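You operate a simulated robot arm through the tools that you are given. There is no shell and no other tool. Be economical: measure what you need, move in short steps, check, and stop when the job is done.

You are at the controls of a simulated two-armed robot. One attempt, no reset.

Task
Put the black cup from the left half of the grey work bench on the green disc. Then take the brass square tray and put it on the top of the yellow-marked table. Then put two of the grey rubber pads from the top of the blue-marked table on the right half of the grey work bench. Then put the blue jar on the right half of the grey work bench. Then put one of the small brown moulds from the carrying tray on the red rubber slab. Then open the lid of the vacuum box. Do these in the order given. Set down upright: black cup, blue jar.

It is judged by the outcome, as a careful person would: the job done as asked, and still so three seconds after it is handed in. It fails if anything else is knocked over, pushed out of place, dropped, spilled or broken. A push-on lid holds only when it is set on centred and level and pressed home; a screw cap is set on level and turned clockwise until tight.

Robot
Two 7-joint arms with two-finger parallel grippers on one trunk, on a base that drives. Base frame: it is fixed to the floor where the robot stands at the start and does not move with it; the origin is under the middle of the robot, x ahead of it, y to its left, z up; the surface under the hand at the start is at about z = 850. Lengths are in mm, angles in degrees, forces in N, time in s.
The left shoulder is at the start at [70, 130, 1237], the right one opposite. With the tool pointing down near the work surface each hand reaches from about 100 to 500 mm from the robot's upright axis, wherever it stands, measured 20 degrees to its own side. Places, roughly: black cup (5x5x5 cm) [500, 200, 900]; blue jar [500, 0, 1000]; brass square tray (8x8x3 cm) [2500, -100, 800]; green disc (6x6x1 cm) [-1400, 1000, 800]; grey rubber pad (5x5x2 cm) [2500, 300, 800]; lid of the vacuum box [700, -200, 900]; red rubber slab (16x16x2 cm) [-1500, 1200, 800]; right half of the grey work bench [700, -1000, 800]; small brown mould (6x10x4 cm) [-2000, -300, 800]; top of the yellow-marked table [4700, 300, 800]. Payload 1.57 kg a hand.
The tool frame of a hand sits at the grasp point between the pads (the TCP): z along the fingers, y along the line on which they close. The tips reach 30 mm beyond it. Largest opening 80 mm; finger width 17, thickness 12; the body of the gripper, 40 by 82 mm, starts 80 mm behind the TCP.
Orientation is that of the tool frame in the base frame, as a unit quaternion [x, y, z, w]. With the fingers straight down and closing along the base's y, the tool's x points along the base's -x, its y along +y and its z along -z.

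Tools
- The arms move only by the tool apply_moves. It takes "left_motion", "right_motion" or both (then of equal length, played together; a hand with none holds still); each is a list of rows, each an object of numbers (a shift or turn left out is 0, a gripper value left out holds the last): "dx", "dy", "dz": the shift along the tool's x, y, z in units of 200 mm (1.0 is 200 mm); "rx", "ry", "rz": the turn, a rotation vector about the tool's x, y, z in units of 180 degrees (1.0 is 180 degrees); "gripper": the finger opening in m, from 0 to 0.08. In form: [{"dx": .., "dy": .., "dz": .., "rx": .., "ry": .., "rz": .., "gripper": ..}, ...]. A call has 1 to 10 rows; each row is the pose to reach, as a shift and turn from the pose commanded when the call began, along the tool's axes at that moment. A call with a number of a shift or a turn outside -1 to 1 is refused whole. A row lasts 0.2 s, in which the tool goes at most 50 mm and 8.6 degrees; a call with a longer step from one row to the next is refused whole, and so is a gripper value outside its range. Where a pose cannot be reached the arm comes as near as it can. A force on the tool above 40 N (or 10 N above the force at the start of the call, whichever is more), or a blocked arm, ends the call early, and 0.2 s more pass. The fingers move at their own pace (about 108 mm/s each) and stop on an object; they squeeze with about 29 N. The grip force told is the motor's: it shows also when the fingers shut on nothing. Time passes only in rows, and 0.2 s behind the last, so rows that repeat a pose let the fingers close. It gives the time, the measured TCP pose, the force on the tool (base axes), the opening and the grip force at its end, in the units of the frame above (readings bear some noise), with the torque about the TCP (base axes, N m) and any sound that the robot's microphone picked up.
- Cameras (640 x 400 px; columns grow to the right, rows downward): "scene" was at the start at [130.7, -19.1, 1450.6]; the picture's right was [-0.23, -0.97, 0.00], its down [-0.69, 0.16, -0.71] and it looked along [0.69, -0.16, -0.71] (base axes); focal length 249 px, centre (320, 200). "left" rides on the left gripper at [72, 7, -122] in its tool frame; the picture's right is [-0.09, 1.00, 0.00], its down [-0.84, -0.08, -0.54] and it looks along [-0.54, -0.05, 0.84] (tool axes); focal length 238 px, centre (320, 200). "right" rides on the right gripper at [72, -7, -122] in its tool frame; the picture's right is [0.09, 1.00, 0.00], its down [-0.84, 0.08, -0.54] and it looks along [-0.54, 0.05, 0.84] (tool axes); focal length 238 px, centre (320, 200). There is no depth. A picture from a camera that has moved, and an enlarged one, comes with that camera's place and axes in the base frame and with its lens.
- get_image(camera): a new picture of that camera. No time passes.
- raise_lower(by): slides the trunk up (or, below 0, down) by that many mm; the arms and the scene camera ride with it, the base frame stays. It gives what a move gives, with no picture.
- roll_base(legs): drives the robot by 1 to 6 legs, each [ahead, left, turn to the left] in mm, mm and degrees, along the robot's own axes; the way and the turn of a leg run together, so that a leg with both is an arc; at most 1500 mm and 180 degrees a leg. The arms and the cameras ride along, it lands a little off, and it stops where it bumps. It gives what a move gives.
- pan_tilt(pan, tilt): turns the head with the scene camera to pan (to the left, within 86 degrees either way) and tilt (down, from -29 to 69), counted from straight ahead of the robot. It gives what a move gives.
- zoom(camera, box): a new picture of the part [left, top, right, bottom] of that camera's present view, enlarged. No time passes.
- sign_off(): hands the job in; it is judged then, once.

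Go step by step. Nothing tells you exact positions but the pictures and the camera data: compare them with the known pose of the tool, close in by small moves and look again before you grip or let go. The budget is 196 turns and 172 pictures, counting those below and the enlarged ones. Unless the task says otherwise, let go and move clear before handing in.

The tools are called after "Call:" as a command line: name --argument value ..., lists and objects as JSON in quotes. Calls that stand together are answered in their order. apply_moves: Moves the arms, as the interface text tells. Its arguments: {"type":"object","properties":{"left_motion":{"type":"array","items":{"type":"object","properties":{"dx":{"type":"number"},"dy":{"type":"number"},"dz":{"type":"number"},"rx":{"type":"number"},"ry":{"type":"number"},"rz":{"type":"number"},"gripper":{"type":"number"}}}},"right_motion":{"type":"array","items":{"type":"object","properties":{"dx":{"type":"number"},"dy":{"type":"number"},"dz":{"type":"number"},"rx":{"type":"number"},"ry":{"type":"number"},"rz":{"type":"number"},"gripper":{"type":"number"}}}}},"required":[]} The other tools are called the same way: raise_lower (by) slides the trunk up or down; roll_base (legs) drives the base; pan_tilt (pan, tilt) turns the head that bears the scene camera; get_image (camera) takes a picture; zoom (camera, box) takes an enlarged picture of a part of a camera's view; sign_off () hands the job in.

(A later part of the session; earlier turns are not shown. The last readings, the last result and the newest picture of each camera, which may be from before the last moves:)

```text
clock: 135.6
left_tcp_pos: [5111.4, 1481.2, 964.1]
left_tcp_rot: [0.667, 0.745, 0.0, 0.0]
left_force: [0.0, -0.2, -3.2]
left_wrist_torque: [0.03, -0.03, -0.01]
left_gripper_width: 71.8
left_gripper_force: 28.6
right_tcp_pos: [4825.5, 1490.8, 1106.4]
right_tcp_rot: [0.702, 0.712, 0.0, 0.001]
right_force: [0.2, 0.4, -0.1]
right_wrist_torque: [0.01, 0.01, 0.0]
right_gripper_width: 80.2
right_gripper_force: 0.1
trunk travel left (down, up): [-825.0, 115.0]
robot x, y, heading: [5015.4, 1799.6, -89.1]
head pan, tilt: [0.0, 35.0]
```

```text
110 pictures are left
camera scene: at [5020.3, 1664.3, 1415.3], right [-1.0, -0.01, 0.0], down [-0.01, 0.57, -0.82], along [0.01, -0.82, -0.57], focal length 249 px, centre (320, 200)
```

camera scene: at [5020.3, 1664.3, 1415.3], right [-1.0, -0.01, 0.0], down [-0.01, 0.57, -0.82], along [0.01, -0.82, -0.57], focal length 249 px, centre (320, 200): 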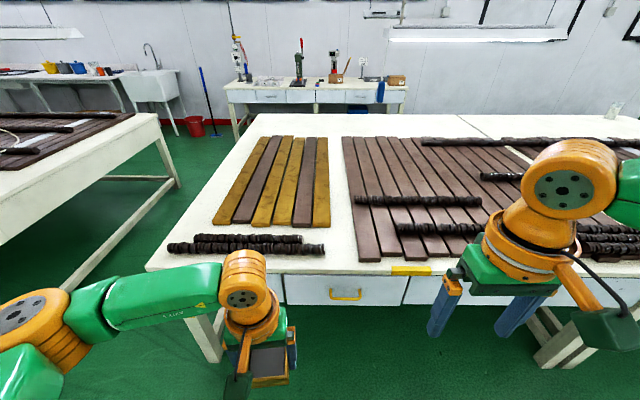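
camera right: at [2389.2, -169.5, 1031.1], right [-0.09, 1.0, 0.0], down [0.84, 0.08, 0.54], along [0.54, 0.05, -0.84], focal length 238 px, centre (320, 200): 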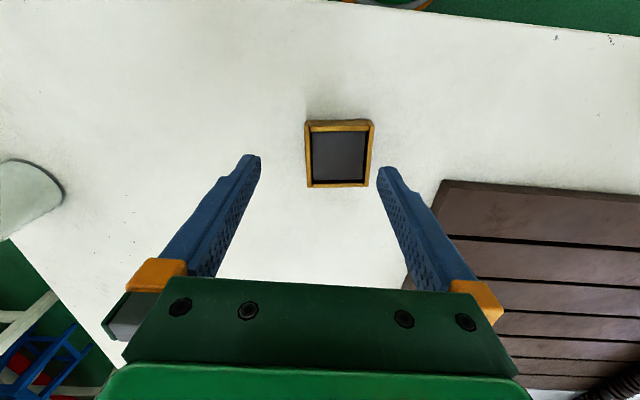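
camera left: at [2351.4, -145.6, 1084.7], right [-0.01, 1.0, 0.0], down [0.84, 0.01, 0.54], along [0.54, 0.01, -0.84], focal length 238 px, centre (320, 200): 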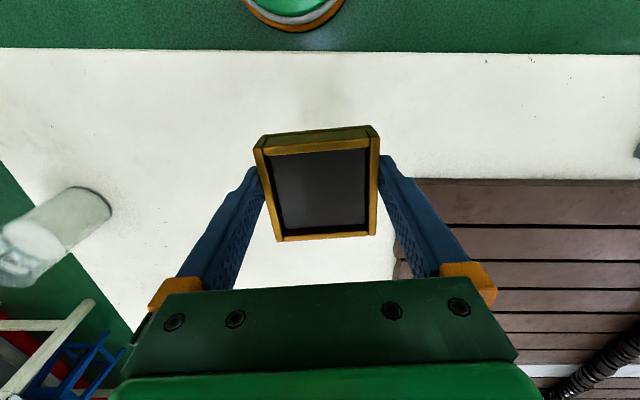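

The free patch is about x 4900–5010, y 940–1020. I'll turn the wrist so the fingers close along the strip (base y), then drive in.

Call:
apply_moves --left_motion '[{"rz": -0.0465}, {"rz": -0.093}, {"rz": -0.1395}, {"rz": -0.186}, {"rz": -0.2325}, {"rz": -0.279}, {"rz": -0.3255}, {"rz": -0.372}, {"rz": -0.4185}, {"rz": -0.465}]'

Call:
roll_base --legs '[[0, -160, -0.9], [400, 0, 0]]'

Call:
pan_tilt --pan 10 --tilt 50

Call:
get_image --camera "scene"

Call:
get_image --camera "left"

```text
clock: 137.8
left_tcp_pos: [5111.9, 1482.1, 964.0]
left_tcp_rot: [-0.003, 1.0, 0.0, 0.0]
left_force: [-0.6, 0.3, -3.3]
left_wrist_torque: [0.02, 0.02, 0.01]
left_gripper_width: 72.0
left_gripper_force: 29.1
right_tcp_pos: [4825.7, 1491.3, 1107.8]
right_tcp_rot: [0.702, 0.712, -0.001, 0.0]
right_force: [0.9, 0.3, 0.7]
right_wrist_torque: [0.0, 0.03, 0.02]
right_gripper_width: 79.9
right_gripper_force: 0.1
trunk travel left (down, up): [-825.0, 115.0]
robot x, y, heading: [5020.2, 1801.4, -89.3]
head pan, tilt: [0.0, 35.0]
```

```text
clock: 141.3
left_tcp_pos: [4948.2, 1082.5, 962.5]
left_tcp_rot: [0.007, 1.0, -0.001, 0.0]
left_force: [-0.4, 0.5, -2.5]
left_wrist_torque: [0.0, 0.01, -0.02]
left_gripper_width: 72.0
left_gripper_force: 29.0
right_tcp_pos: [4664.3, 1096.7, 1107.9]
right_tcp_rot: [0.708, 0.706, -0.001, 0.001]
right_force: [0.4, 0.0, -0.1]
right_wrist_torque: [0.0, -0.01, 0.02]
right_gripper_width: 79.9
right_gripper_force: 0.1
trunk travel left (down, up): [-825.0, 115.0]
robot x, y, heading: [4862.2, 1406.7, -90.1]
head pan, tilt: [0.0, 35.0]
```

```text
clock: 142.0
left_tcp_pos: [4948.9, 1080.6, 962.4]
left_tcp_rot: [0.007, 1.0, 0.0, 0.0]
left_force: [0.3, -0.4, -1.5]
left_wrist_torque: [-0.01, 0.02, 0.04]
left_gripper_width: 71.9
left_gripper_force: 28.6
right_tcp_pos: [4662.7, 1093.4, 1106.2]
right_tcp_rot: [0.708, 0.707, -0.001, 0.001]
right_force: [0.6, 0.0, -0.1]
right_wrist_torque: [0.02, 0.01, 0.0]
right_gripper_width: 80.0
right_gripper_force: 0.1
trunk travel left (down, up): [-825.0, 115.0]
robot x, y, heading: [4860.3, 1405.9, -89.9]
head pan, tilt: [10.0, 50.0]
```

```text
109 pictures are left
camera scene: at [4874.5, 1277.5, 1393.6], right [-0.98, -0.17, 0.0], down [-0.13, 0.75, -0.64], along [0.11, -0.63, -0.77], focal length 249 px, centre (320, 200)
```

scene: 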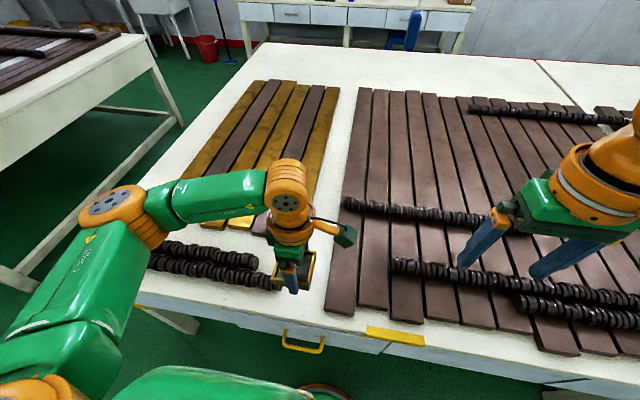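

```text
108 pictures are left
camera left: at [4876.3, 1088.8, 1083.4], right [0.11, 0.99, 0.0], down [0.84, -0.09, 0.54], along [0.54, -0.06, -0.84], focal length 238 px, centre (320, 200)
```

left: 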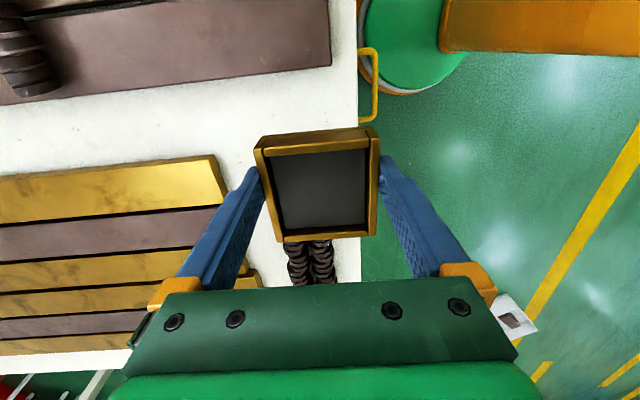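

Free strip is between x≈4895 (brown slats) and 4984–5010. Move to [4951, 1000] and go down partway.

Call:
apply_moves --left_motion '[{"dx": -0.01, "dy": -0.2}, {"dx": -0.01, "dy": -0.405}, {"dx": -0.01, "dy": -0.405, "dz": 0.2}, {"dx": -0.01, "dy": -0.405, "dz": 0.4}, {"dx": -0.01, "dy": -0.405, "dz": 0.55}, {"dx": -0.01, "dy": -0.405, "dz": 0.55}]'

Call:
get_image --camera "left"

Call:
zoom --camera "scene" --box '[220, 180, 380, 330]'

```text
clock: 143.4
left_tcp_pos: [4949.3, 999.8, 852.6]
left_tcp_rot: [0.007, 1.0, 0.0, 0.0]
left_force: [0.4, -0.9, -1.9]
left_wrist_torque: [-0.02, 0.03, 0.01]
left_gripper_width: 71.8
left_gripper_force: 29.1
right_tcp_pos: [4663.4, 1094.9, 1107.0]
right_tcp_rot: [0.707, 0.707, -0.001, 0.001]
right_force: [0.2, -0.1, 0.4]
right_wrist_torque: [0.01, -0.02, -0.03]
right_gripper_width: 79.9
right_gripper_force: 0.0
trunk travel left (down, up): [-825.0, 115.0]
robot x, y, heading: [4858.4, 1405.7, -90.2]
head pan, tilt: [10.0, 50.0]
```

```text
107 pictures are left
camera left: at [4877.4, 1008.4, 973.2], right [0.11, 0.99, 0.0], down [0.84, -0.09, 0.54], along [0.54, -0.06, -0.84], focal length 238 px, centre (320, 200)
```

left: 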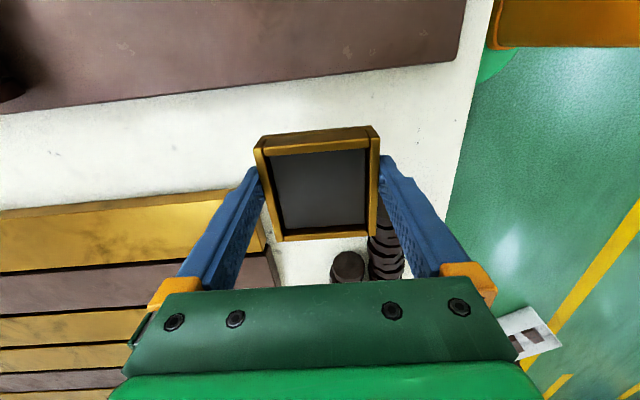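

```text
2.67 times, centred on (300, 255) of scene
camera zoom: at [4874.6, 1277.9, 1393.6], right [-0.98, -0.17, 0.0], down [-0.13, 0.75, -0.64], along [0.11, -0.63, -0.77], focal length 663 px, centre (373, 53)
```

zoom: 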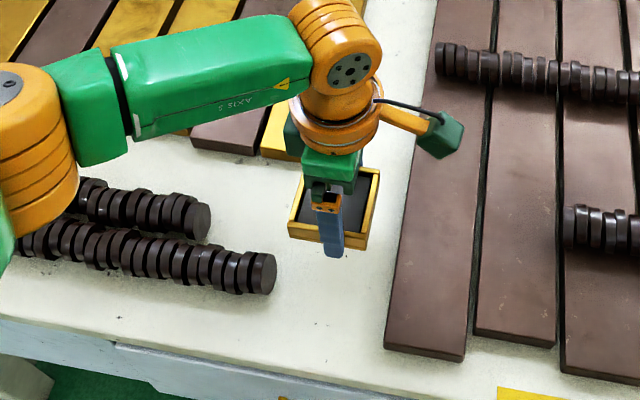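

Clearances look fine on all sides. Lower to contact.

Call:
apply_moves --left_motion '[{"dz": 0.12}, {"dz": 0.22}, {"dz": 0.25}, {"dz": 0.26}]'

Call:
zoom --camera "scene" --box '[220, 180, 380, 330]'

```text
clock: 144.4
left_tcp_pos: [4949.1, 1000.5, 801.8]
left_tcp_rot: [0.007, 1.0, 0.0, 0.0]
left_force: [-1.0, -0.1, -3.5]
left_wrist_torque: [0.02, 0.0, -0.02]
left_gripper_width: 71.9
left_gripper_force: 29.2
right_tcp_pos: [4663.9, 1094.0, 1107.8]
right_tcp_rot: [0.707, 0.707, -0.001, 0.0]
right_force: [0.5, -0.4, 0.2]
right_wrist_torque: [0.01, -0.01, -0.03]
right_gripper_width: 80.1
right_gripper_force: 0.1
trunk travel left (down, up): [-825.0, 115.0]
robot x, y, heading: [4858.0, 1404.7, -90.0]
head pan, tilt: [10.0, 50.0]
```

```text
2.67 times, centred on (300, 255) of scene
camera zoom: at [4874.5, 1277.6, 1393.6], right [-0.98, -0.17, 0.0], down [-0.13, 0.75, -0.64], along [0.11, -0.63, -0.77], focal length 663 px, centre (373, 53)
```

zoom: 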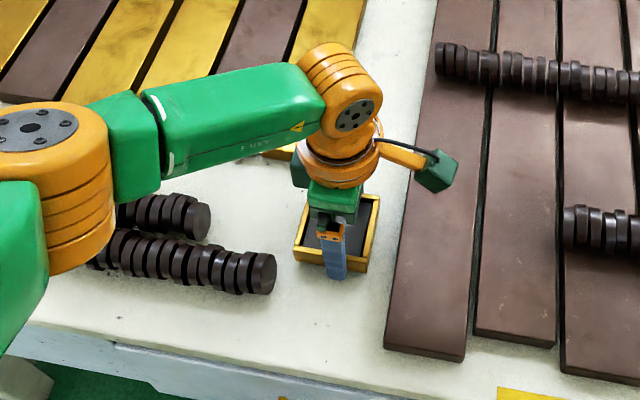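

Call:
apply_moves --left_motion '[{"dx": -0.01, "dz": 0.02}, {"dx": -0.01, "dz": 0.03}, {"dx": -0.01, "dz": 0.03}]'

Call:
apply_moves --left_motion '[{"dz": 0.01}, {"dz": 0.015}, {"dz": 0.015}]'

```text
clock: 145.2
left_tcp_pos: [4950.8, 1001.3, 795.7]
left_tcp_rot: [0.007, 1.0, -0.002, 0.0]
left_force: [1.1, -5.2, 14.2]
left_wrist_torque: [0.14, -0.76, -0.2]
left_gripper_width: 71.6
left_gripper_force: 28.4
right_tcp_pos: [4663.0, 1096.7, 1107.9]
right_tcp_rot: [0.708, 0.706, -0.001, 0.002]
right_force: [-0.3, -0.1, -0.3]
right_wrist_torque: [0.0, 0.02, -0.02]
right_gripper_width: 80.2
right_gripper_force: 0.1
trunk travel left (down, up): [-825.0, 115.0]
robot x, y, heading: [4861.1, 1407.7, -90.0]
head pan, tilt: [10.0, 50.0]
```

```text
clock: 146.0
left_tcp_pos: [4950.6, 1001.7, 794.8]
left_tcp_rot: [0.005, 1.0, -0.005, -0.001]
left_force: [1.4, 1.7, 15.8]
left_wrist_torque: [0.81, -0.13, -0.02]
left_gripper_width: 71.7
left_gripper_force: 28.5
right_tcp_pos: [4663.8, 1097.5, 1108.1]
right_tcp_rot: [0.708, 0.707, -0.002, 0.002]
right_force: [0.0, 0.3, 0.8]
right_wrist_torque: [0.03, 0.02, 0.0]
right_gripper_width: 79.7
right_gripper_force: 0.0
trunk travel left (down, up): [-825.0, 115.0]
robot x, y, heading: [4858.1, 1406.2, -89.9]
head pan, tilt: [10.0, 50.0]
stopped in row 3 (left hand): the force on the tool passed its limit at 42 N (the readings are from after the stop); the commanded pose is now the measured one
```

Contact made. Release and rise straight up.

Call:
apply_moves --left_motion '[{"dz": -0.005}, {"dz": -0.005, "gripper": 0.08}, {"dz": -0.005, "gripper": 0.08}, {"dz": -0.15, "gripper": 0.08}, {"dz": -0.35}, {"dz": -0.55}, {"dz": -0.75}, {"dz": -0.95}]'

Call:
get_image --camera "left"

Call:
get_image --camera "scene"

```text
clock: 147.8
left_tcp_pos: [4950.1, 1000.2, 984.7]
left_tcp_rot: [0.007, 1.0, -0.002, 0.0]
left_force: [0.1, -0.4, 0.8]
left_wrist_torque: [0.0, -0.03, 0.02]
left_gripper_width: 79.9
left_gripper_force: 0.0
right_tcp_pos: [4662.1, 1094.4, 1107.4]
right_tcp_rot: [0.708, 0.707, -0.002, 0.002]
right_force: [0.4, 0.5, 0.0]
right_wrist_torque: [0.0, 0.01, -0.02]
right_gripper_width: 79.8
right_gripper_force: 0.1
trunk travel left (down, up): [-825.0, 115.0]
robot x, y, heading: [4859.5, 1403.2, -89.9]
head pan, tilt: [10.0, 50.0]
```

```text
104 pictures are left
camera left: at [4878.6, 1007.7, 1104.7], right [0.11, 0.99, 0.0], down [0.84, -0.09, 0.54], along [0.54, -0.06, -0.84], focal length 238 px, centre (320, 200)
```

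left: 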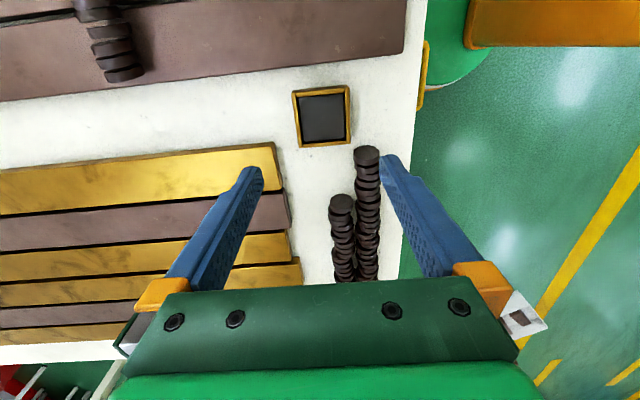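

```text
103 pictures are left
camera scene: at [4874.1, 1278.8, 1393.7], right [-0.98, -0.17, 0.0], down [-0.13, 0.75, -0.64], along [0.11, -0.63, -0.77], focal length 249 px, centre (320, 200)
```

scene: 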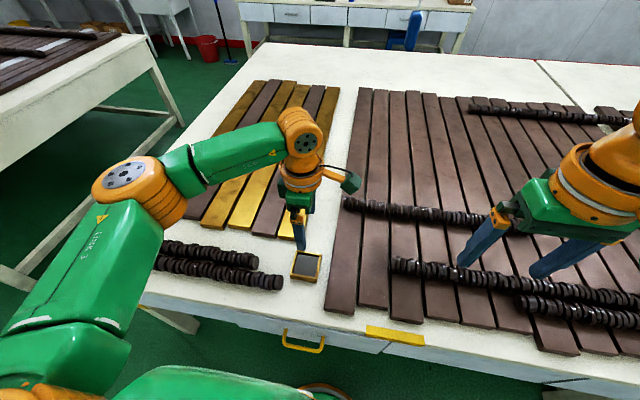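

Tray placed on the yellow-marked table. Now back off, restore the wrist, and go for two of the grey pads at the blue-marked table's front end.

Call:
apply_moves --left_motion '[{"rz": 0.045, "dz": -0.1}, {"rz": 0.09, "dz": -0.2}, {"rz": 0.135, "dz": -0.2}, {"rz": 0.18, "dz": -0.2}, {"rz": 0.225, "dz": -0.2}, {"rz": 0.27, "dz": -0.2}, {"rz": 0.315, "dz": -0.2}, {"rz": 0.36, "dz": -0.2}, {"rz": 0.405, "dz": -0.2}, {"rz": 0.45, "dz": -0.2}]'

Call:
apply_moves --left_motion '[{"rz": 0.045, "dx": 0.2}, {"rz": 0.05, "dx": 0.4}]'

Call:
roll_base --legs '[[-400, 0, 0], [0, 0, 90], [-1400, 0, 0], [-1400, 0, 0], [-320, 0, 0]]'

Call:
pan_tilt --pan -50 --tilt 35

Call:
get_image --camera "scene"

```text
clock: 150.0
left_tcp_pos: [4951.4, 999.5, 1023.0]
left_tcp_rot: [0.655, 0.756, -0.002, 0.001]
left_force: [-1.0, 0.9, -0.3]
left_wrist_torque: [-0.01, 0.0, 0.02]
left_gripper_width: 80.2
left_gripper_force: 0.0
right_tcp_pos: [4663.2, 1095.1, 1106.5]
right_tcp_rot: [0.708, 0.707, -0.001, 0.001]
right_force: [0.3, -0.6, -0.4]
right_wrist_torque: [0.01, 0.01, 0.01]
right_gripper_width: 80.1
right_gripper_force: 0.2
trunk travel left (down, up): [-825.0, 115.0]
robot x, y, heading: [4859.8, 1406.6, -90.2]
head pan, tilt: [10.0, 50.0]
```

```text
clock: 150.6
left_tcp_pos: [4938.8, 1080.7, 1022.2]
left_tcp_rot: [0.712, 0.702, -0.003, 0.002]
left_force: [0.0, -0.4, -0.1]
left_wrist_torque: [-0.03, 0.02, -0.01]
left_gripper_width: 80.0
left_gripper_force: 0.0
right_tcp_pos: [4663.3, 1096.4, 1107.6]
right_tcp_rot: [0.707, 0.707, 0.0, 0.002]
right_force: [-0.3, -0.5, -0.1]
right_wrist_torque: [0.02, -0.03, -0.03]
right_gripper_width: 80.1
right_gripper_force: 0.0
trunk travel left (down, up): [-825.0, 115.0]
robot x, y, heading: [4861.7, 1403.5, -90.0]
head pan, tilt: [10.0, 50.0]
```

```text
clock: 171.8
left_tcp_pos: [2072.3, 2013.8, 1020.4]
left_tcp_rot: [0.037, 0.999, -0.001, 0.001]
left_force: [0.6, -0.6, 0.4]
left_wrist_torque: [0.02, -0.03, 0.0]
left_gripper_width: 79.9
left_gripper_force: 0.2
right_tcp_pos: [2039.2, 1740.1, 1106.2]
right_tcp_rot: [0.032, 0.999, 0.0, 0.0]
right_force: [-0.6, -0.1, 0.1]
right_wrist_torque: [0.06, 0.0, -0.01]
right_gripper_width: 80.0
right_gripper_force: 0.1
trunk travel left (down, up): [-825.0, 115.0]
robot x, y, heading: [1738.3, 1956.8, -3.6]
head pan, tilt: [10.0, 50.0]
```

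```text
clock: 173.1
left_tcp_pos: [2070.2, 2013.8, 1021.3]
left_tcp_rot: [0.038, 0.999, 0.0, 0.002]
left_force: [0.5, -0.1, 0.2]
left_wrist_torque: [-0.01, 0.03, 0.01]
left_gripper_width: 80.1
left_gripper_force: 0.0
right_tcp_pos: [2038.0, 1739.2, 1107.0]
right_tcp_rot: [0.033, 0.999, 0.0, 0.001]
right_force: [0.1, 0.1, -0.1]
right_wrist_torque: [-0.02, 0.02, 0.01]
right_gripper_width: 79.9
right_gripper_force: 0.1
trunk travel left (down, up): [-825.0, 115.0]
robot x, y, heading: [1744.3, 1950.8, -3.7]
head pan, tilt: [-50.0, 35.0]
```

```text
102 pictures are left
camera scene: at [1844.3, 1879.8, 1415.4], right [-0.8, -0.59, 0.0], down [-0.34, 0.46, -0.82], along [0.49, -0.66, -0.57], focal length 249 px, centre (320, 200)
```

scene: 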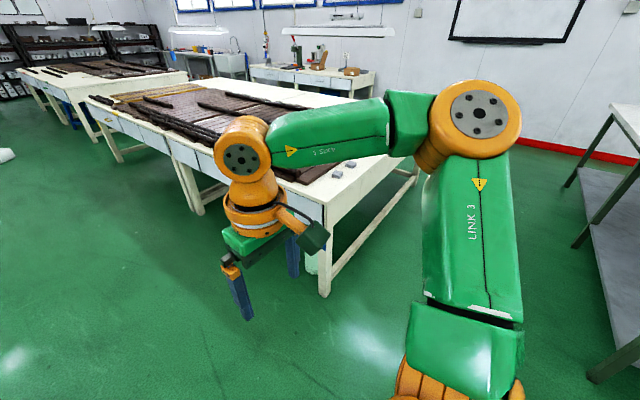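

Call:
roll_base --legs '[[0, 0, 3.6], [0, -1400, 0], [250, 0, 0]]'

Call:
pan_tilt --pan 0 --tilt 50

Call:
get_image --camera "scene"

```text
clock: 181.9
left_tcp_pos: [2312.5, 624.9, 1022.4]
left_tcp_rot: [0.004, 1.0, -0.001, 0.004]
left_force: [-0.1, 0.9, -0.6]
left_wrist_torque: [0.03, -0.02, -0.01]
left_gripper_width: 80.1
left_gripper_force: 0.0
right_tcp_pos: [2297.3, 348.8, 1108.2]
right_tcp_rot: [-0.001, 1.0, 0.001, 0.003]
right_force: [0.2, 0.5, -0.9]
right_wrist_torque: [-0.02, -0.02, 0.0]
right_gripper_width: 79.9
right_gripper_force: 0.1
trunk travel left (down, up): [-825.0, 115.0]
robot x, y, heading: [1991.0, 544.3, 0.1]
head pan, tilt: [-50.0, 35.0]
```

```text
clock: 183.1
left_tcp_pos: [2314.0, 626.3, 1021.7]
left_tcp_rot: [0.004, 1.0, -0.001, 0.002]
left_force: [0.4, -0.4, -0.6]
left_wrist_torque: [0.01, -0.01, 0.04]
left_gripper_width: 80.1
left_gripper_force: 0.1
right_tcp_pos: [2300.7, 349.7, 1106.8]
right_tcp_rot: [-0.002, 1.0, 0.0, 0.001]
right_force: [-0.1, -0.5, 0.3]
right_wrist_torque: [-0.02, 0.02, 0.01]
right_gripper_width: 80.0
right_gripper_force: 0.1
trunk travel left (down, up): [-825.0, 115.0]
robot x, y, heading: [1992.2, 547.7, 0.2]
head pan, tilt: [0.0, 50.0]
```

```text
101 pictures are left
camera scene: at [2117.9, 545.1, 1393.7], right [0.0, -1.0, 0.0], down [-0.77, 0.0, -0.64], along [0.64, 0.0, -0.77], focal length 249 px, centre (320, 200)
```

scene: 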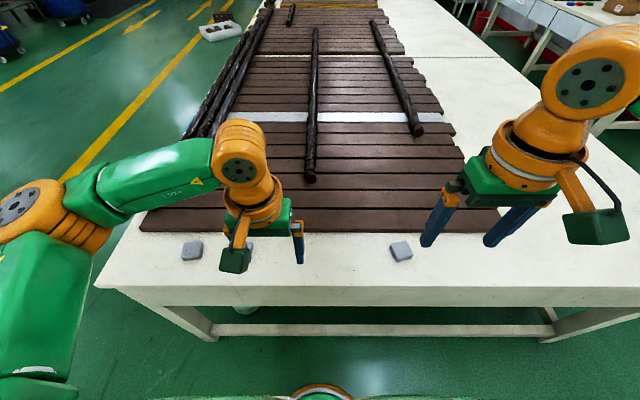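

Pads at about y≈899, ≈770 and 321 (x≈2453). I'll take the middle one with the left hand and the right-hand one with the right hand.

Call:
roll_base --legs '[[100, 0, 0]]'

Call:
apply_moves --left_motion '[{"dx": -0.1, "dy": 0.2}, {"dx": -0.1, "dy": 0.4}, {"dx": -0.15, "dy": 0.6}, {"dx": -0.15, "dy": 0.7}]' --right_motion '[{"dx": -0.2, "dz": 0.1}, {"dx": -0.25, "dy": -0.1, "dz": 0.3}, {"dx": -0.27, "dy": -0.13, "dz": 0.5}, {"dx": -0.27, "dy": -0.13, "dz": 0.5}]'

Call:
get_image --camera "left"

Call:
get_image --camera "right"

```text
clock: 184.3
left_tcp_pos: [2414.5, 625.2, 1023.4]
left_tcp_rot: [0.006, 1.0, -0.001, 0.004]
left_force: [-0.1, -0.5, -0.2]
left_wrist_torque: [-0.01, 0.0, 0.01]
left_gripper_width: 79.7
left_gripper_force: 0.1
right_tcp_pos: [2399.1, 349.1, 1109.2]
right_tcp_rot: [0.0, 1.0, 0.0, 0.002]
right_force: [-0.6, -0.2, -0.3]
right_wrist_torque: [-0.03, -0.01, 0.01]
right_gripper_width: 80.0
right_gripper_force: 0.1
trunk travel left (down, up): [-825.0, 115.0]
robot x, y, heading: [2093.0, 548.5, 0.4]
head pan, tilt: [0.0, 50.0]
```

```text
clock: 185.3
left_tcp_pos: [2449.6, 766.3, 1023.0]
left_tcp_rot: [0.007, 1.0, -0.001, 0.001]
left_force: [-0.2, 0.0, -0.2]
left_wrist_torque: [-0.03, 0.0, 0.02]
left_gripper_width: 79.8
left_gripper_force: 0.0
right_tcp_pos: [2454.8, 325.4, 1006.5]
right_tcp_rot: [0.0, 1.0, 0.0, 0.001]
right_force: [0.1, 1.0, -0.5]
right_wrist_torque: [0.01, 0.02, 0.0]
right_gripper_width: 79.8
right_gripper_force: 0.1
trunk travel left (down, up): [-825.0, 115.0]
robot x, y, heading: [2090.3, 545.6, 0.5]
head pan, tilt: [0.0, 50.0]
```

```text
100 pictures are left
camera left: at [2377.6, 773.6, 1143.2], right [0.1, 0.99, 0.0], down [0.83, -0.09, 0.55], along [0.54, -0.06, -0.84], focal length 238 px, centre (320, 200)
```

left: 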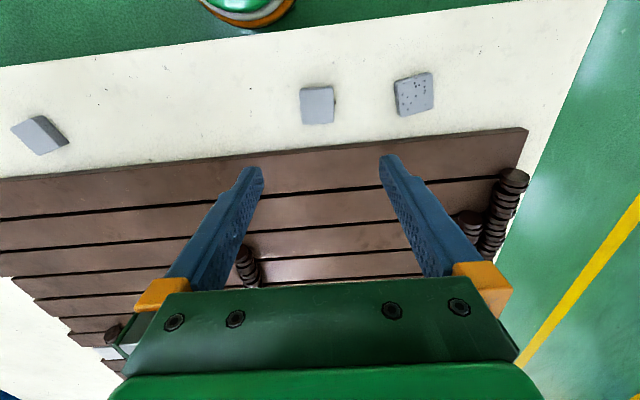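

```text
99 pictures are left
camera right: at [2381.8, 316.9, 1127.8], right [-0.09, 1.0, 0.0], down [0.84, 0.08, 0.54], along [0.54, 0.05, -0.84], focal length 238 px, centre (320, 200)
```

right: 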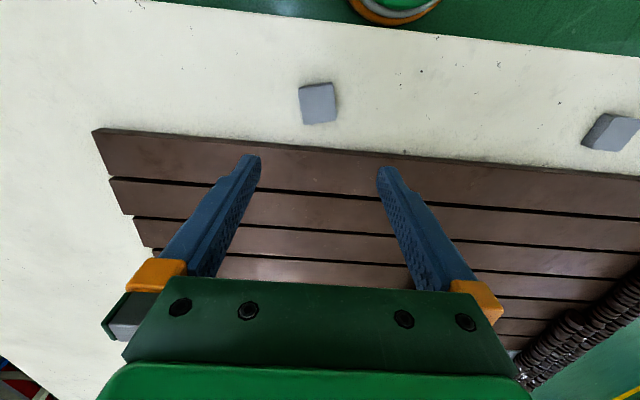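

Call:
zoom --camera "left" --box '[270, 60, 460, 135]'

Call:
zoom --camera "right" --box '[270, 65, 370, 140]'

```text
3.37 times, centred on (365, 98) of left
camera zoom: at [2377.6, 773.6, 1143.2], right [0.1, 0.99, 0.0], down [0.83, -0.09, 0.55], along [0.54, -0.06, -0.84], focal length 803 px, centre (168, 545)
```

zoom: 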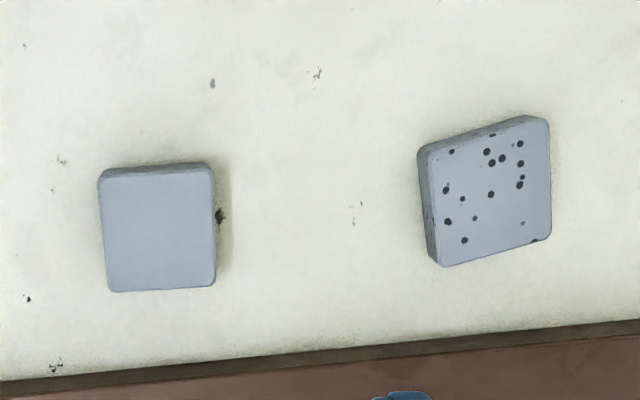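

```text
5.33 times, centred on (320, 102) of right
camera zoom: at [2381.8, 316.9, 1127.8], right [-0.09, 1.0, 0.0], down [0.84, 0.08, 0.54], along [0.54, 0.05, -0.84], focal length 1271 px, centre (320, 720)
```

zoom: 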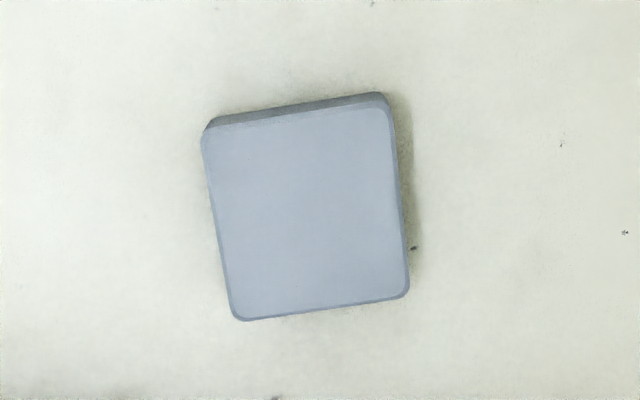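

The speckled one is a different piece; the two plain pads are at [2448, 761] and [2446, 320] (yaw ≈ +13°). Descend both hands partway.

Call:
apply_moves --left_motion '[{"dx": 0.008, "dy": -0.027, "dz": 0.2}, {"dx": 0.008, "dy": -0.027, "dz": 0.4}, {"dx": 0.008, "dy": -0.027, "dz": 0.6}, {"dx": 0.008, "dy": -0.027, "dz": 0.8}, {"dx": 0.008, "dy": -0.027, "dz": 0.86}, {"dx": 0.008, "dy": -0.027, "dz": 0.86}]' --right_motion '[{"dx": 0.044, "dy": -0.027, "dz": 0.2, "rz": -0.036}, {"dx": 0.044, "dy": -0.027, "dz": 0.4, "rz": -0.072}, {"dx": 0.044, "dy": -0.027, "dz": 0.6, "rz": -0.072}, {"dx": 0.044, "dy": -0.027, "dz": 0.75, "rz": -0.072}, {"dx": 0.044, "dy": -0.027, "dz": 0.78, "rz": -0.072}, {"dx": 0.044, "dy": -0.027, "dz": 0.78, "rz": -0.072}]'

Call:
get_image --camera "left"

Call:
get_image --camera "right"

```text
clock: 186.7
left_tcp_pos: [2449.0, 760.6, 851.4]
left_tcp_rot: [0.007, 1.0, -0.001, 0.002]
left_force: [0.8, 0.6, 0.0]
left_wrist_torque: [0.0, -0.01, 0.0]
left_gripper_width: 80.1
left_gripper_force: 0.0
right_tcp_pos: [2437.8, 312.6, 865.1]
right_tcp_rot: [-0.113, 0.994, 0.0, 0.001]
right_force: [0.5, 0.1, -0.6]
right_wrist_torque: [0.01, -0.01, 0.01]
right_gripper_width: 80.3
right_gripper_force: 0.0
right hand out of reach, approached as far as the arm can: row 4, 5, 6
trunk travel left (down, up): [-825.0, 115.0]
robot x, y, heading: [2089.3, 543.2, -0.0]
head pan, tilt: [0.0, 50.0]
```

```text
96 pictures are left
camera left: at [2376.5, 767.7, 971.2], right [0.1, 0.99, 0.0], down [0.83, -0.09, 0.55], along [0.54, -0.06, -0.84], focal length 238 px, centre (320, 200)
```

left: 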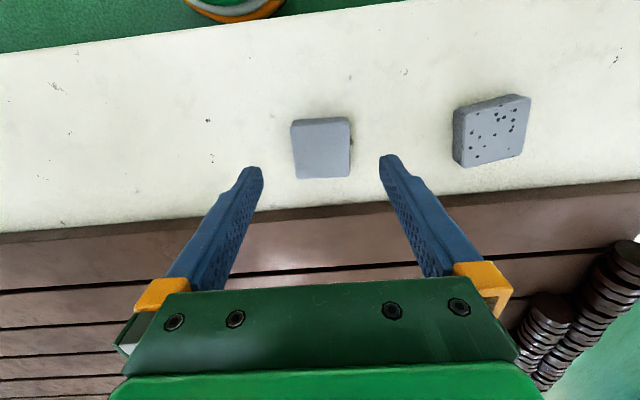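

```text
95 pictures are left
camera right: at [2367.7, 288.9, 986.2], right [-0.31, 0.95, 0.0], down [0.8, 0.26, 0.54], along [0.52, 0.17, -0.84], focal length 238 px, centre (320, 200)
```

right: 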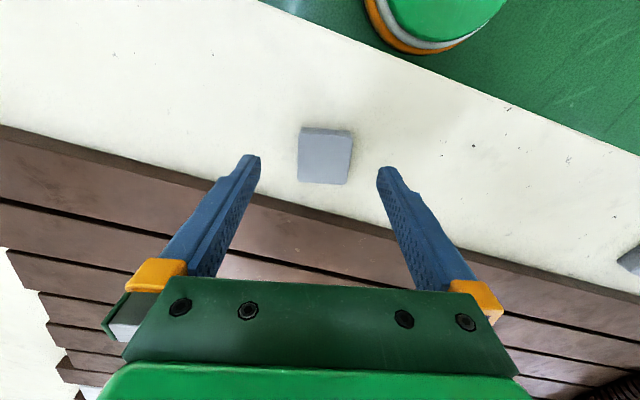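

The left is aligned. The right arm stops at a joint limit, so I'll raise both to about z=895, centre the right hand, and use the trunk to lower both.

Call:
apply_moves --left_motion '[{"dx": 0.01, "dz": -0.11}, {"dx": 0.01, "dz": -0.22}, {"dx": 0.01, "dz": -0.22}]' --right_motion '[{"dz": -0.15}, {"dx": -0.051, "dy": 0.019, "dz": -0.15}, {"dx": -0.051, "dy": 0.019, "dz": -0.15}]'

Call:
get_image --camera "right"

```text
clock: 187.5
left_tcp_pos: [2447.3, 760.2, 894.1]
left_tcp_rot: [0.006, 1.0, -0.001, 0.001]
left_force: [0.7, -0.5, 0.6]
left_wrist_torque: [0.02, -0.02, 0.0]
left_gripper_width: 80.2
left_gripper_force: 0.2
right_tcp_pos: [2448.0, 318.4, 895.7]
right_tcp_rot: [-0.113, 0.994, 0.0, 0.0]
right_force: [0.4, 0.0, -0.4]
right_wrist_torque: [-0.01, -0.01, 0.02]
right_gripper_width: 79.8
right_gripper_force: 0.0
trunk travel left (down, up): [-825.0, 115.0]
robot x, y, heading: [2092.3, 547.8, -0.2]
head pan, tilt: [0.0, 50.0]
```

```text
94 pictures are left
camera right: at [2377.3, 294.9, 1016.7], right [-0.31, 0.95, 0.0], down [0.8, 0.26, 0.54], along [0.52, 0.17, -0.84], focal length 238 px, centre (320, 200)
```

right: 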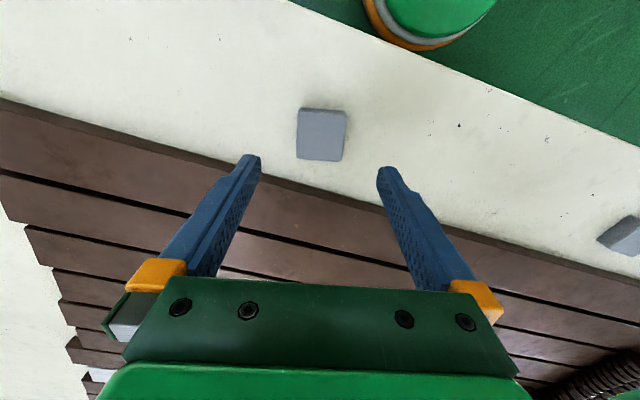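

Both aligned. Lower the trunk.

Call:
raise_lower --by -92

Call:
get_image --camera "right"

Call:
get_image --camera "left"

```text
clock: 188.8
left_tcp_pos: [2446.5, 759.1, 801.4]
left_tcp_rot: [0.005, 1.0, -0.001, 0.002]
left_force: [-0.1, 0.7, -0.5]
left_wrist_torque: [0.01, 0.01, -0.01]
left_gripper_width: 80.1
left_gripper_force: 0.2
right_tcp_pos: [2447.5, 319.9, 803.1]
right_tcp_rot: [-0.113, 0.994, 0.0, 0.001]
right_force: [-0.4, -0.2, 0.2]
right_wrist_torque: [-0.01, 0.01, 0.01]
right_gripper_width: 79.9
right_gripper_force: 0.1
trunk travel left (down, up): [-733.0, 207.0]
robot x, y, heading: [2093.2, 544.5, -0.0]
head pan, tilt: [0.0, 50.0]
```

```text
93 pictures are left
camera right: at [2376.8, 294.9, 924.8], right [-0.31, 0.95, 0.0], down [0.8, 0.26, 0.54], along [0.52, 0.17, -0.84], focal length 238 px, centre (320, 200)
```

right: 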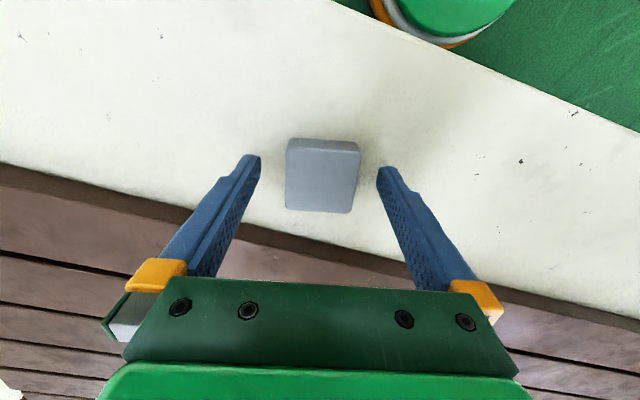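

```text
92 pictures are left
camera left: at [2373.8, 767.2, 922.2], right [0.1, 0.99, 0.0], down [0.83, -0.09, 0.55], along [0.54, -0.06, -0.84], focal length 238 px, centre (320, 200)
```

left: 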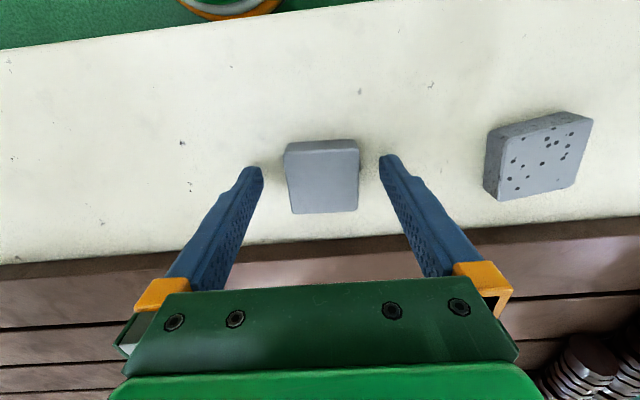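

Call:
raise_lower --by -4

Call:
apply_moves --left_motion '[{"gripper": 0.06}, {"gripper": 0.04}, {"gripper": 0.03}, {"gripper": 0.03}]' --right_motion '[{"gripper": 0.06}, {"gripper": 0.04}, {"gripper": 0.03}, {"gripper": 0.03}]'

Call:
raise_lower --by 100

Call:
get_image --camera "right"

Call:
get_image --camera "left"

```text
clock: 189.3
left_tcp_pos: [2447.3, 758.1, 796.6]
left_tcp_rot: [0.005, 1.0, -0.001, 0.002]
left_force: [0.5, -0.1, 0.2]
left_wrist_torque: [0.01, -0.02, -0.02]
left_gripper_width: 80.1
left_gripper_force: 0.1
right_tcp_pos: [2447.2, 318.1, 799.0]
right_tcp_rot: [-0.113, 0.994, 0.0, 0.001]
right_force: [0.2, -0.5, -0.4]
right_wrist_torque: [-0.01, -0.01, 0.03]
right_gripper_width: 80.0
right_gripper_force: 0.1
trunk travel left (down, up): [-729.0, 211.0]
robot x, y, heading: [2092.6, 546.9, 0.0]
head pan, tilt: [0.0, 50.0]
```

```text
clock: 190.3
left_tcp_pos: [2446.2, 759.9, 798.5]
left_tcp_rot: [0.006, 1.0, -0.001, 0.002]
left_force: [0.1, 0.7, -0.1]
left_wrist_torque: [0.01, -0.01, -0.05]
left_gripper_width: 47.5
left_gripper_force: 29.1
right_tcp_pos: [2447.7, 318.8, 799.1]
right_tcp_rot: [-0.113, 0.994, 0.0, 0.0]
right_force: [-0.5, 0.5, 0.3]
right_wrist_torque: [0.0, 0.04, 0.01]
right_gripper_width: 47.3
right_gripper_force: 29.1
trunk travel left (down, up): [-729.0, 211.0]
robot x, y, heading: [2090.7, 549.2, 0.0]
head pan, tilt: [0.0, 50.0]
```

```text
clock: 191.6
left_tcp_pos: [2447.9, 760.4, 898.2]
left_tcp_rot: [0.005, 1.0, -0.001, 0.002]
left_force: [-0.4, 0.5, -1.3]
left_wrist_torque: [-0.02, -0.03, -0.02]
left_gripper_width: 47.5
left_gripper_force: 28.9
right_tcp_pos: [2447.8, 318.3, 900.2]
right_tcp_rot: [-0.113, 0.994, 0.001, 0.001]
right_force: [0.5, -0.3, -1.3]
right_wrist_torque: [0.02, 0.04, -0.02]
right_gripper_width: 47.1
right_gripper_force: 29.2
trunk travel left (down, up): [-829.0, 111.0]
robot x, y, heading: [2093.2, 548.6, 0.0]
head pan, tilt: [0.0, 50.0]
```

```text
91 pictures are left
camera right: at [2377.2, 294.9, 1020.6], right [-0.31, 0.95, 0.0], down [0.8, 0.26, 0.54], along [0.52, 0.17, -0.84], focal length 238 px, centre (320, 200)
```

right: 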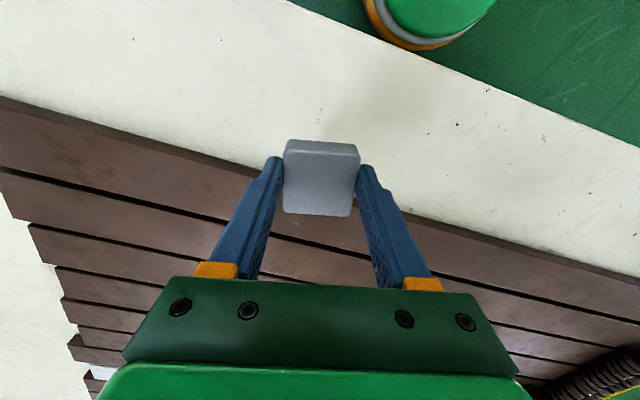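

```text
90 pictures are left
camera left: at [2374.2, 767.2, 1018.1], right [0.1, 0.99, 0.0], down [0.83, -0.09, 0.54], along [0.54, -0.06, -0.84], focal length 238 px, centre (320, 200)
```

left: 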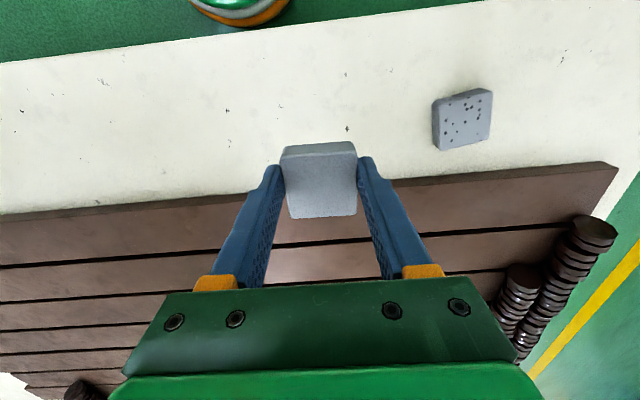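

Both pads held. Raise, back off, turn around and approach the grey bench's right half from its back side.

Call:
raise_lower --by 110

Call:
roll_base --legs '[[-330, 0, 0], [0, 0, 180], [0, 800, 0], [0, 700, 0]]'

Call:
pan_tilt --pan 0 --tilt 30

Call:
get_image --camera "scene"

```text
clock: 193.0
left_tcp_pos: [2446.7, 759.6, 1007.5]
left_tcp_rot: [0.005, 1.0, -0.002, 0.001]
left_force: [-0.2, 0.4, -1.4]
left_wrist_torque: [-0.01, -0.03, 0.02]
left_gripper_width: 47.6
left_gripper_force: 29.4
right_tcp_pos: [2447.7, 318.8, 1009.9]
right_tcp_rot: [-0.112, 0.994, 0.0, 0.001]
right_force: [-1.1, 0.0, -1.0]
right_wrist_torque: [-0.03, -0.01, 0.0]
right_gripper_width: 47.5
right_gripper_force: 28.7
trunk travel left (down, up): [-939.0, 1.0]
robot x, y, heading: [2090.2, 547.3, 0.4]
head pan, tilt: [0.0, 50.0]
```

```text
clock: 209.8
left_tcp_pos: [1374.2, -1156.3, 1009.2]
left_tcp_rot: [1.0, -0.013, -0.001, 0.0]
left_force: [-0.7, -0.7, 0.1]
left_wrist_torque: [-0.01, 0.0, 0.02]
left_gripper_width: 47.6
left_gripper_force: 28.7
right_tcp_pos: [1380.0, -714.5, 1008.2]
right_tcp_rot: [0.995, 0.104, 0.0, 0.0]
right_force: [-0.9, -0.6, -0.5]
right_wrist_torque: [0.01, 0.01, -0.02]
right_gripper_width: 47.4
right_gripper_force: 28.7
trunk travel left (down, up): [-939.0, 1.0]
robot x, y, heading: [1731.8, -946.6, 179.5]
head pan, tilt: [0.0, 50.0]
```

```text
clock: 210.7
left_tcp_pos: [1373.4, -1156.2, 1006.7]
left_tcp_rot: [1.0, -0.013, -0.002, 0.0]
left_force: [0.1, -0.1, -1.5]
left_wrist_torque: [-0.01, -0.04, 0.0]
left_gripper_width: 47.3
left_gripper_force: 28.9
right_tcp_pos: [1379.7, -716.0, 1009.6]
right_tcp_rot: [0.994, 0.106, 0.0, 0.0]
right_force: [0.1, -0.1, -0.9]
right_wrist_torque: [0.0, 0.03, -0.01]
right_gripper_width: 47.4
right_gripper_force: 29.2
trunk travel left (down, up): [-939.0, 1.0]
robot x, y, heading: [1732.4, -950.1, 179.2]
head pan, tilt: [0.0, 30.0]
```

```text
89 pictures are left
camera scene: at [1592.4, -947.2, 1537.1], right [0.01, 1.0, 0.0], down [0.5, -0.01, -0.87], along [-0.87, 0.01, -0.5], focal length 249 px, centre (320, 200)
```

scene: 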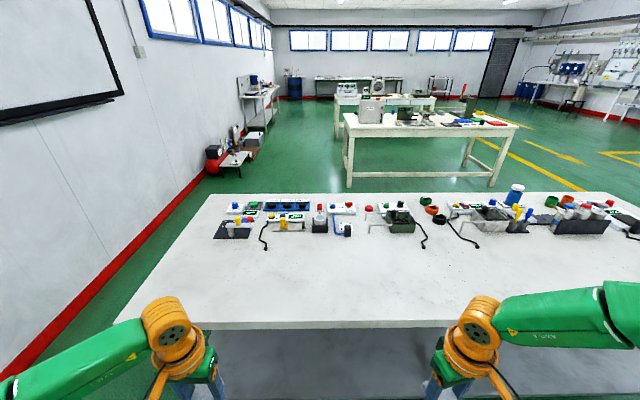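

The bench's right half has a wide free strip along its back edge (x 880–1120). Drive in with both pads over it.

Call:
roll_base --legs '[[330, 0, 0]]'

Call:
raise_lower --by -70

Call:
pan_tilt --pan 0 --tilt 50

Call:
get_image --camera "scene"

```text
clock: 212.8
left_tcp_pos: [1054.2, -1152.7, 1008.2]
left_tcp_rot: [1.0, -0.014, -0.003, -0.001]
left_force: [0.7, 0.3, -0.9]
left_wrist_torque: [-0.01, -0.02, 0.01]
left_gripper_width: 47.0
left_gripper_force: 29.2
right_tcp_pos: [1058.8, -712.6, 1010.4]
right_tcp_rot: [0.994, 0.107, -0.001, 0.001]
right_force: [0.5, -0.5, 0.3]
right_wrist_torque: [0.0, -0.01, -0.03]
right_gripper_width: 47.3
right_gripper_force: 29.2
trunk travel left (down, up): [-939.0, 1.0]
robot x, y, heading: [1407.2, -943.3, 179.4]
head pan, tilt: [0.0, 30.0]
```

```text
clock: 213.9
left_tcp_pos: [1051.0, -1152.9, 938.5]
left_tcp_rot: [1.0, -0.012, -0.001, -0.001]
left_force: [0.1, 0.3, -1.1]
left_wrist_torque: [-0.01, 0.07, 0.03]
left_gripper_width: 47.8
left_gripper_force: 29.0
right_tcp_pos: [1056.7, -712.3, 938.7]
right_tcp_rot: [0.994, 0.106, 0.0, 0.0]
right_force: [0.0, 0.3, -0.3]
right_wrist_torque: [-0.02, -0.02, 0.0]
right_gripper_width: 47.4
right_gripper_force: 29.4
trunk travel left (down, up): [-869.0, 71.0]
robot x, y, heading: [1408.0, -942.9, 179.2]
head pan, tilt: [0.0, 30.0]
```

```text
clock: 214.7
left_tcp_pos: [1051.3, -1152.7, 937.2]
left_tcp_rot: [1.0, -0.013, -0.002, -0.001]
left_force: [0.3, -0.4, 0.1]
left_wrist_torque: [0.04, 0.03, 0.0]
left_gripper_width: 47.5
left_gripper_force: 28.7
right_tcp_pos: [1055.7, -712.4, 938.8]
right_tcp_rot: [0.994, 0.107, -0.001, 0.0]
right_force: [0.2, -0.8, -0.8]
right_wrist_torque: [0.01, 0.02, 0.01]
right_gripper_width: 47.3
right_gripper_force: 29.4
trunk travel left (down, up): [-869.0, 71.0]
robot x, y, heading: [1411.8, -944.4, 179.1]
head pan, tilt: [0.0, 50.0]
```

```text
88 pictures are left
camera scene: at [1283.0, -943.0, 1437.7], right [0.01, 1.0, 0.0], down [0.77, -0.01, -0.64], along [-0.64, 0.01, -0.77], focal length 249 px, centre (320, 200)
```

scene: 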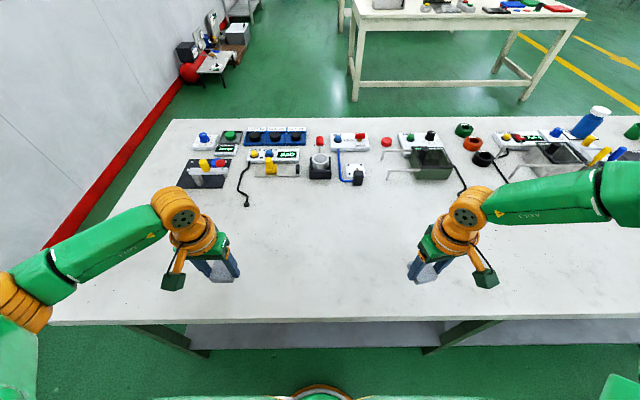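

Both pads are above free bench. Lower gently.

Call:
raise_lower --by -42

Call:
apply_moves --left_motion '[{"dz": 0.015}, {"dz": 0.03}, {"dz": 0.03}]' --right_motion '[{"dz": 0.015}, {"dz": 0.03}, {"dz": 0.03}]'

```text
clock: 215.6
left_tcp_pos: [1050.6, -1153.1, 895.4]
left_tcp_rot: [1.0, -0.013, -0.002, -0.001]
left_force: [-0.4, 0.2, -1.4]
left_wrist_torque: [0.02, 0.0, 0.01]
left_gripper_width: 47.3
left_gripper_force: 29.1
right_tcp_pos: [1057.3, -711.8, 897.6]
right_tcp_rot: [0.994, 0.106, 0.0, 0.0]
right_force: [0.6, 0.3, -1.8]
right_wrist_torque: [0.01, -0.01, -0.02]
right_gripper_width: 47.3
right_gripper_force: 29.0
trunk travel left (down, up): [-827.0, 113.0]
robot x, y, heading: [1411.0, -945.6, 179.3]
head pan, tilt: [0.0, 50.0]
```

```text
clock: 216.4
left_tcp_pos: [1050.0, -1153.6, 890.9]
left_tcp_rot: [1.0, -0.014, -0.001, -0.001]
left_force: [-0.7, 0.0, -1.1]
left_wrist_torque: [0.03, -0.01, -0.01]
left_gripper_width: 47.3
left_gripper_force: 28.7
right_tcp_pos: [1057.5, -712.6, 892.1]
right_tcp_rot: [0.994, 0.106, -0.001, 0.0]
right_force: [-0.4, -0.8, -0.4]
right_wrist_torque: [-0.03, -0.02, 0.01]
right_gripper_width: 47.5
right_gripper_force: 29.2
trunk travel left (down, up): [-827.0, 113.0]
robot x, y, heading: [1407.4, -942.6, 179.6]
head pan, tilt: [0.0, 50.0]
```

Call:
apply_moves --left_motion '[{"dz": 0.015}, {"dz": 0.025}, {"dz": 0.025}]' --right_motion '[{"dz": 0.015}, {"dz": 0.025}, {"dz": 0.025}]'

Call:
apply_moves --left_motion '[{"dz": 0.01}, {"dz": 0.015}, {"dz": 0.015}]' --right_motion '[{"dz": 0.01}, {"dz": 0.015}, {"dz": 0.015}]'

```text
clock: 217.2
left_tcp_pos: [1050.5, -1155.3, 884.4]
left_tcp_rot: [1.0, -0.013, -0.001, -0.001]
left_force: [0.1, 0.6, 0.5]
left_wrist_torque: [0.03, -0.01, 0.02]
left_gripper_width: 47.4
left_gripper_force: 28.4
right_tcp_pos: [1055.9, -712.6, 886.3]
right_tcp_rot: [0.994, 0.106, -0.001, 0.0]
right_force: [-0.5, -0.6, -0.8]
right_wrist_torque: [0.02, 0.03, -0.02]
right_gripper_width: 47.5
right_gripper_force: 29.0
trunk travel left (down, up): [-827.0, 113.0]
robot x, y, heading: [1409.0, -943.5, 179.2]
head pan, tilt: [0.0, 50.0]
```

```text
clock: 218.0
left_tcp_pos: [1051.5, -1152.6, 882.9]
left_tcp_rot: [1.0, -0.013, -0.002, 0.0]
left_force: [-2.5, 0.2, 7.8]
left_wrist_torque: [-0.11, 0.05, -0.02]
left_gripper_width: 47.7
left_gripper_force: 29.0
right_tcp_pos: [1058.1, -712.4, 883.4]
right_tcp_rot: [0.994, 0.106, -0.003, 0.001]
right_force: [-4.3, -0.4, 13.6]
right_wrist_torque: [-0.05, 0.07, -0.02]
right_gripper_width: 47.5
right_gripper_force: 28.9
trunk travel left (down, up): [-827.0, 113.0]
robot x, y, heading: [1408.6, -944.0, 179.6]
head pan, tilt: [0.0, 50.0]
```

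Both pads touch the bench. Release and rise.

Call:
apply_moves --left_motion '[{"dz": -0.005}, {"dz": -0.005, "gripper": 0.075}, {"dz": -0.005, "gripper": 0.075}, {"dz": -0.1}, {"dz": -0.3}, {"dz": -0.5}, {"dz": -0.7}]' --right_motion '[{"dz": -0.005}, {"dz": -0.005, "gripper": 0.075}, {"dz": -0.005, "gripper": 0.075}, {"dz": -0.1}, {"dz": -0.3}, {"dz": -0.5}, {"dz": -0.7, "rz": 0.036}]'

Call:
get_image --camera "scene"

```text
clock: 219.6
left_tcp_pos: [1050.8, -1153.6, 1021.1]
left_tcp_rot: [1.0, -0.013, -0.002, 0.0]
left_force: [-0.1, 0.1, -0.5]
left_wrist_torque: [0.01, -0.02, -0.02]
left_gripper_width: 75.1
left_gripper_force: 0.0
right_tcp_pos: [1059.0, -714.4, 1023.3]
right_tcp_rot: [0.999, 0.05, -0.001, 0.001]
right_force: [0.4, -1.0, 0.1]
right_wrist_torque: [-0.02, 0.0, 0.04]
right_gripper_width: 75.0
right_gripper_force: 0.1
trunk travel left (down, up): [-827.0, 113.0]
robot x, y, heading: [1411.4, -945.4, 179.3]
head pan, tilt: [0.0, 50.0]
```

```text
87 pictures are left
camera scene: at [1283.9, -942.9, 1395.7], right [0.01, 1.0, 0.0], down [0.77, -0.01, -0.64], along [-0.64, 0.01, -0.77], focal length 249 px, centre (320, 200)
```

scene: 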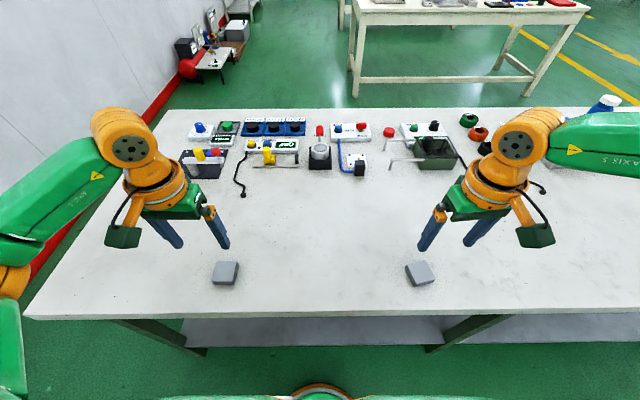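

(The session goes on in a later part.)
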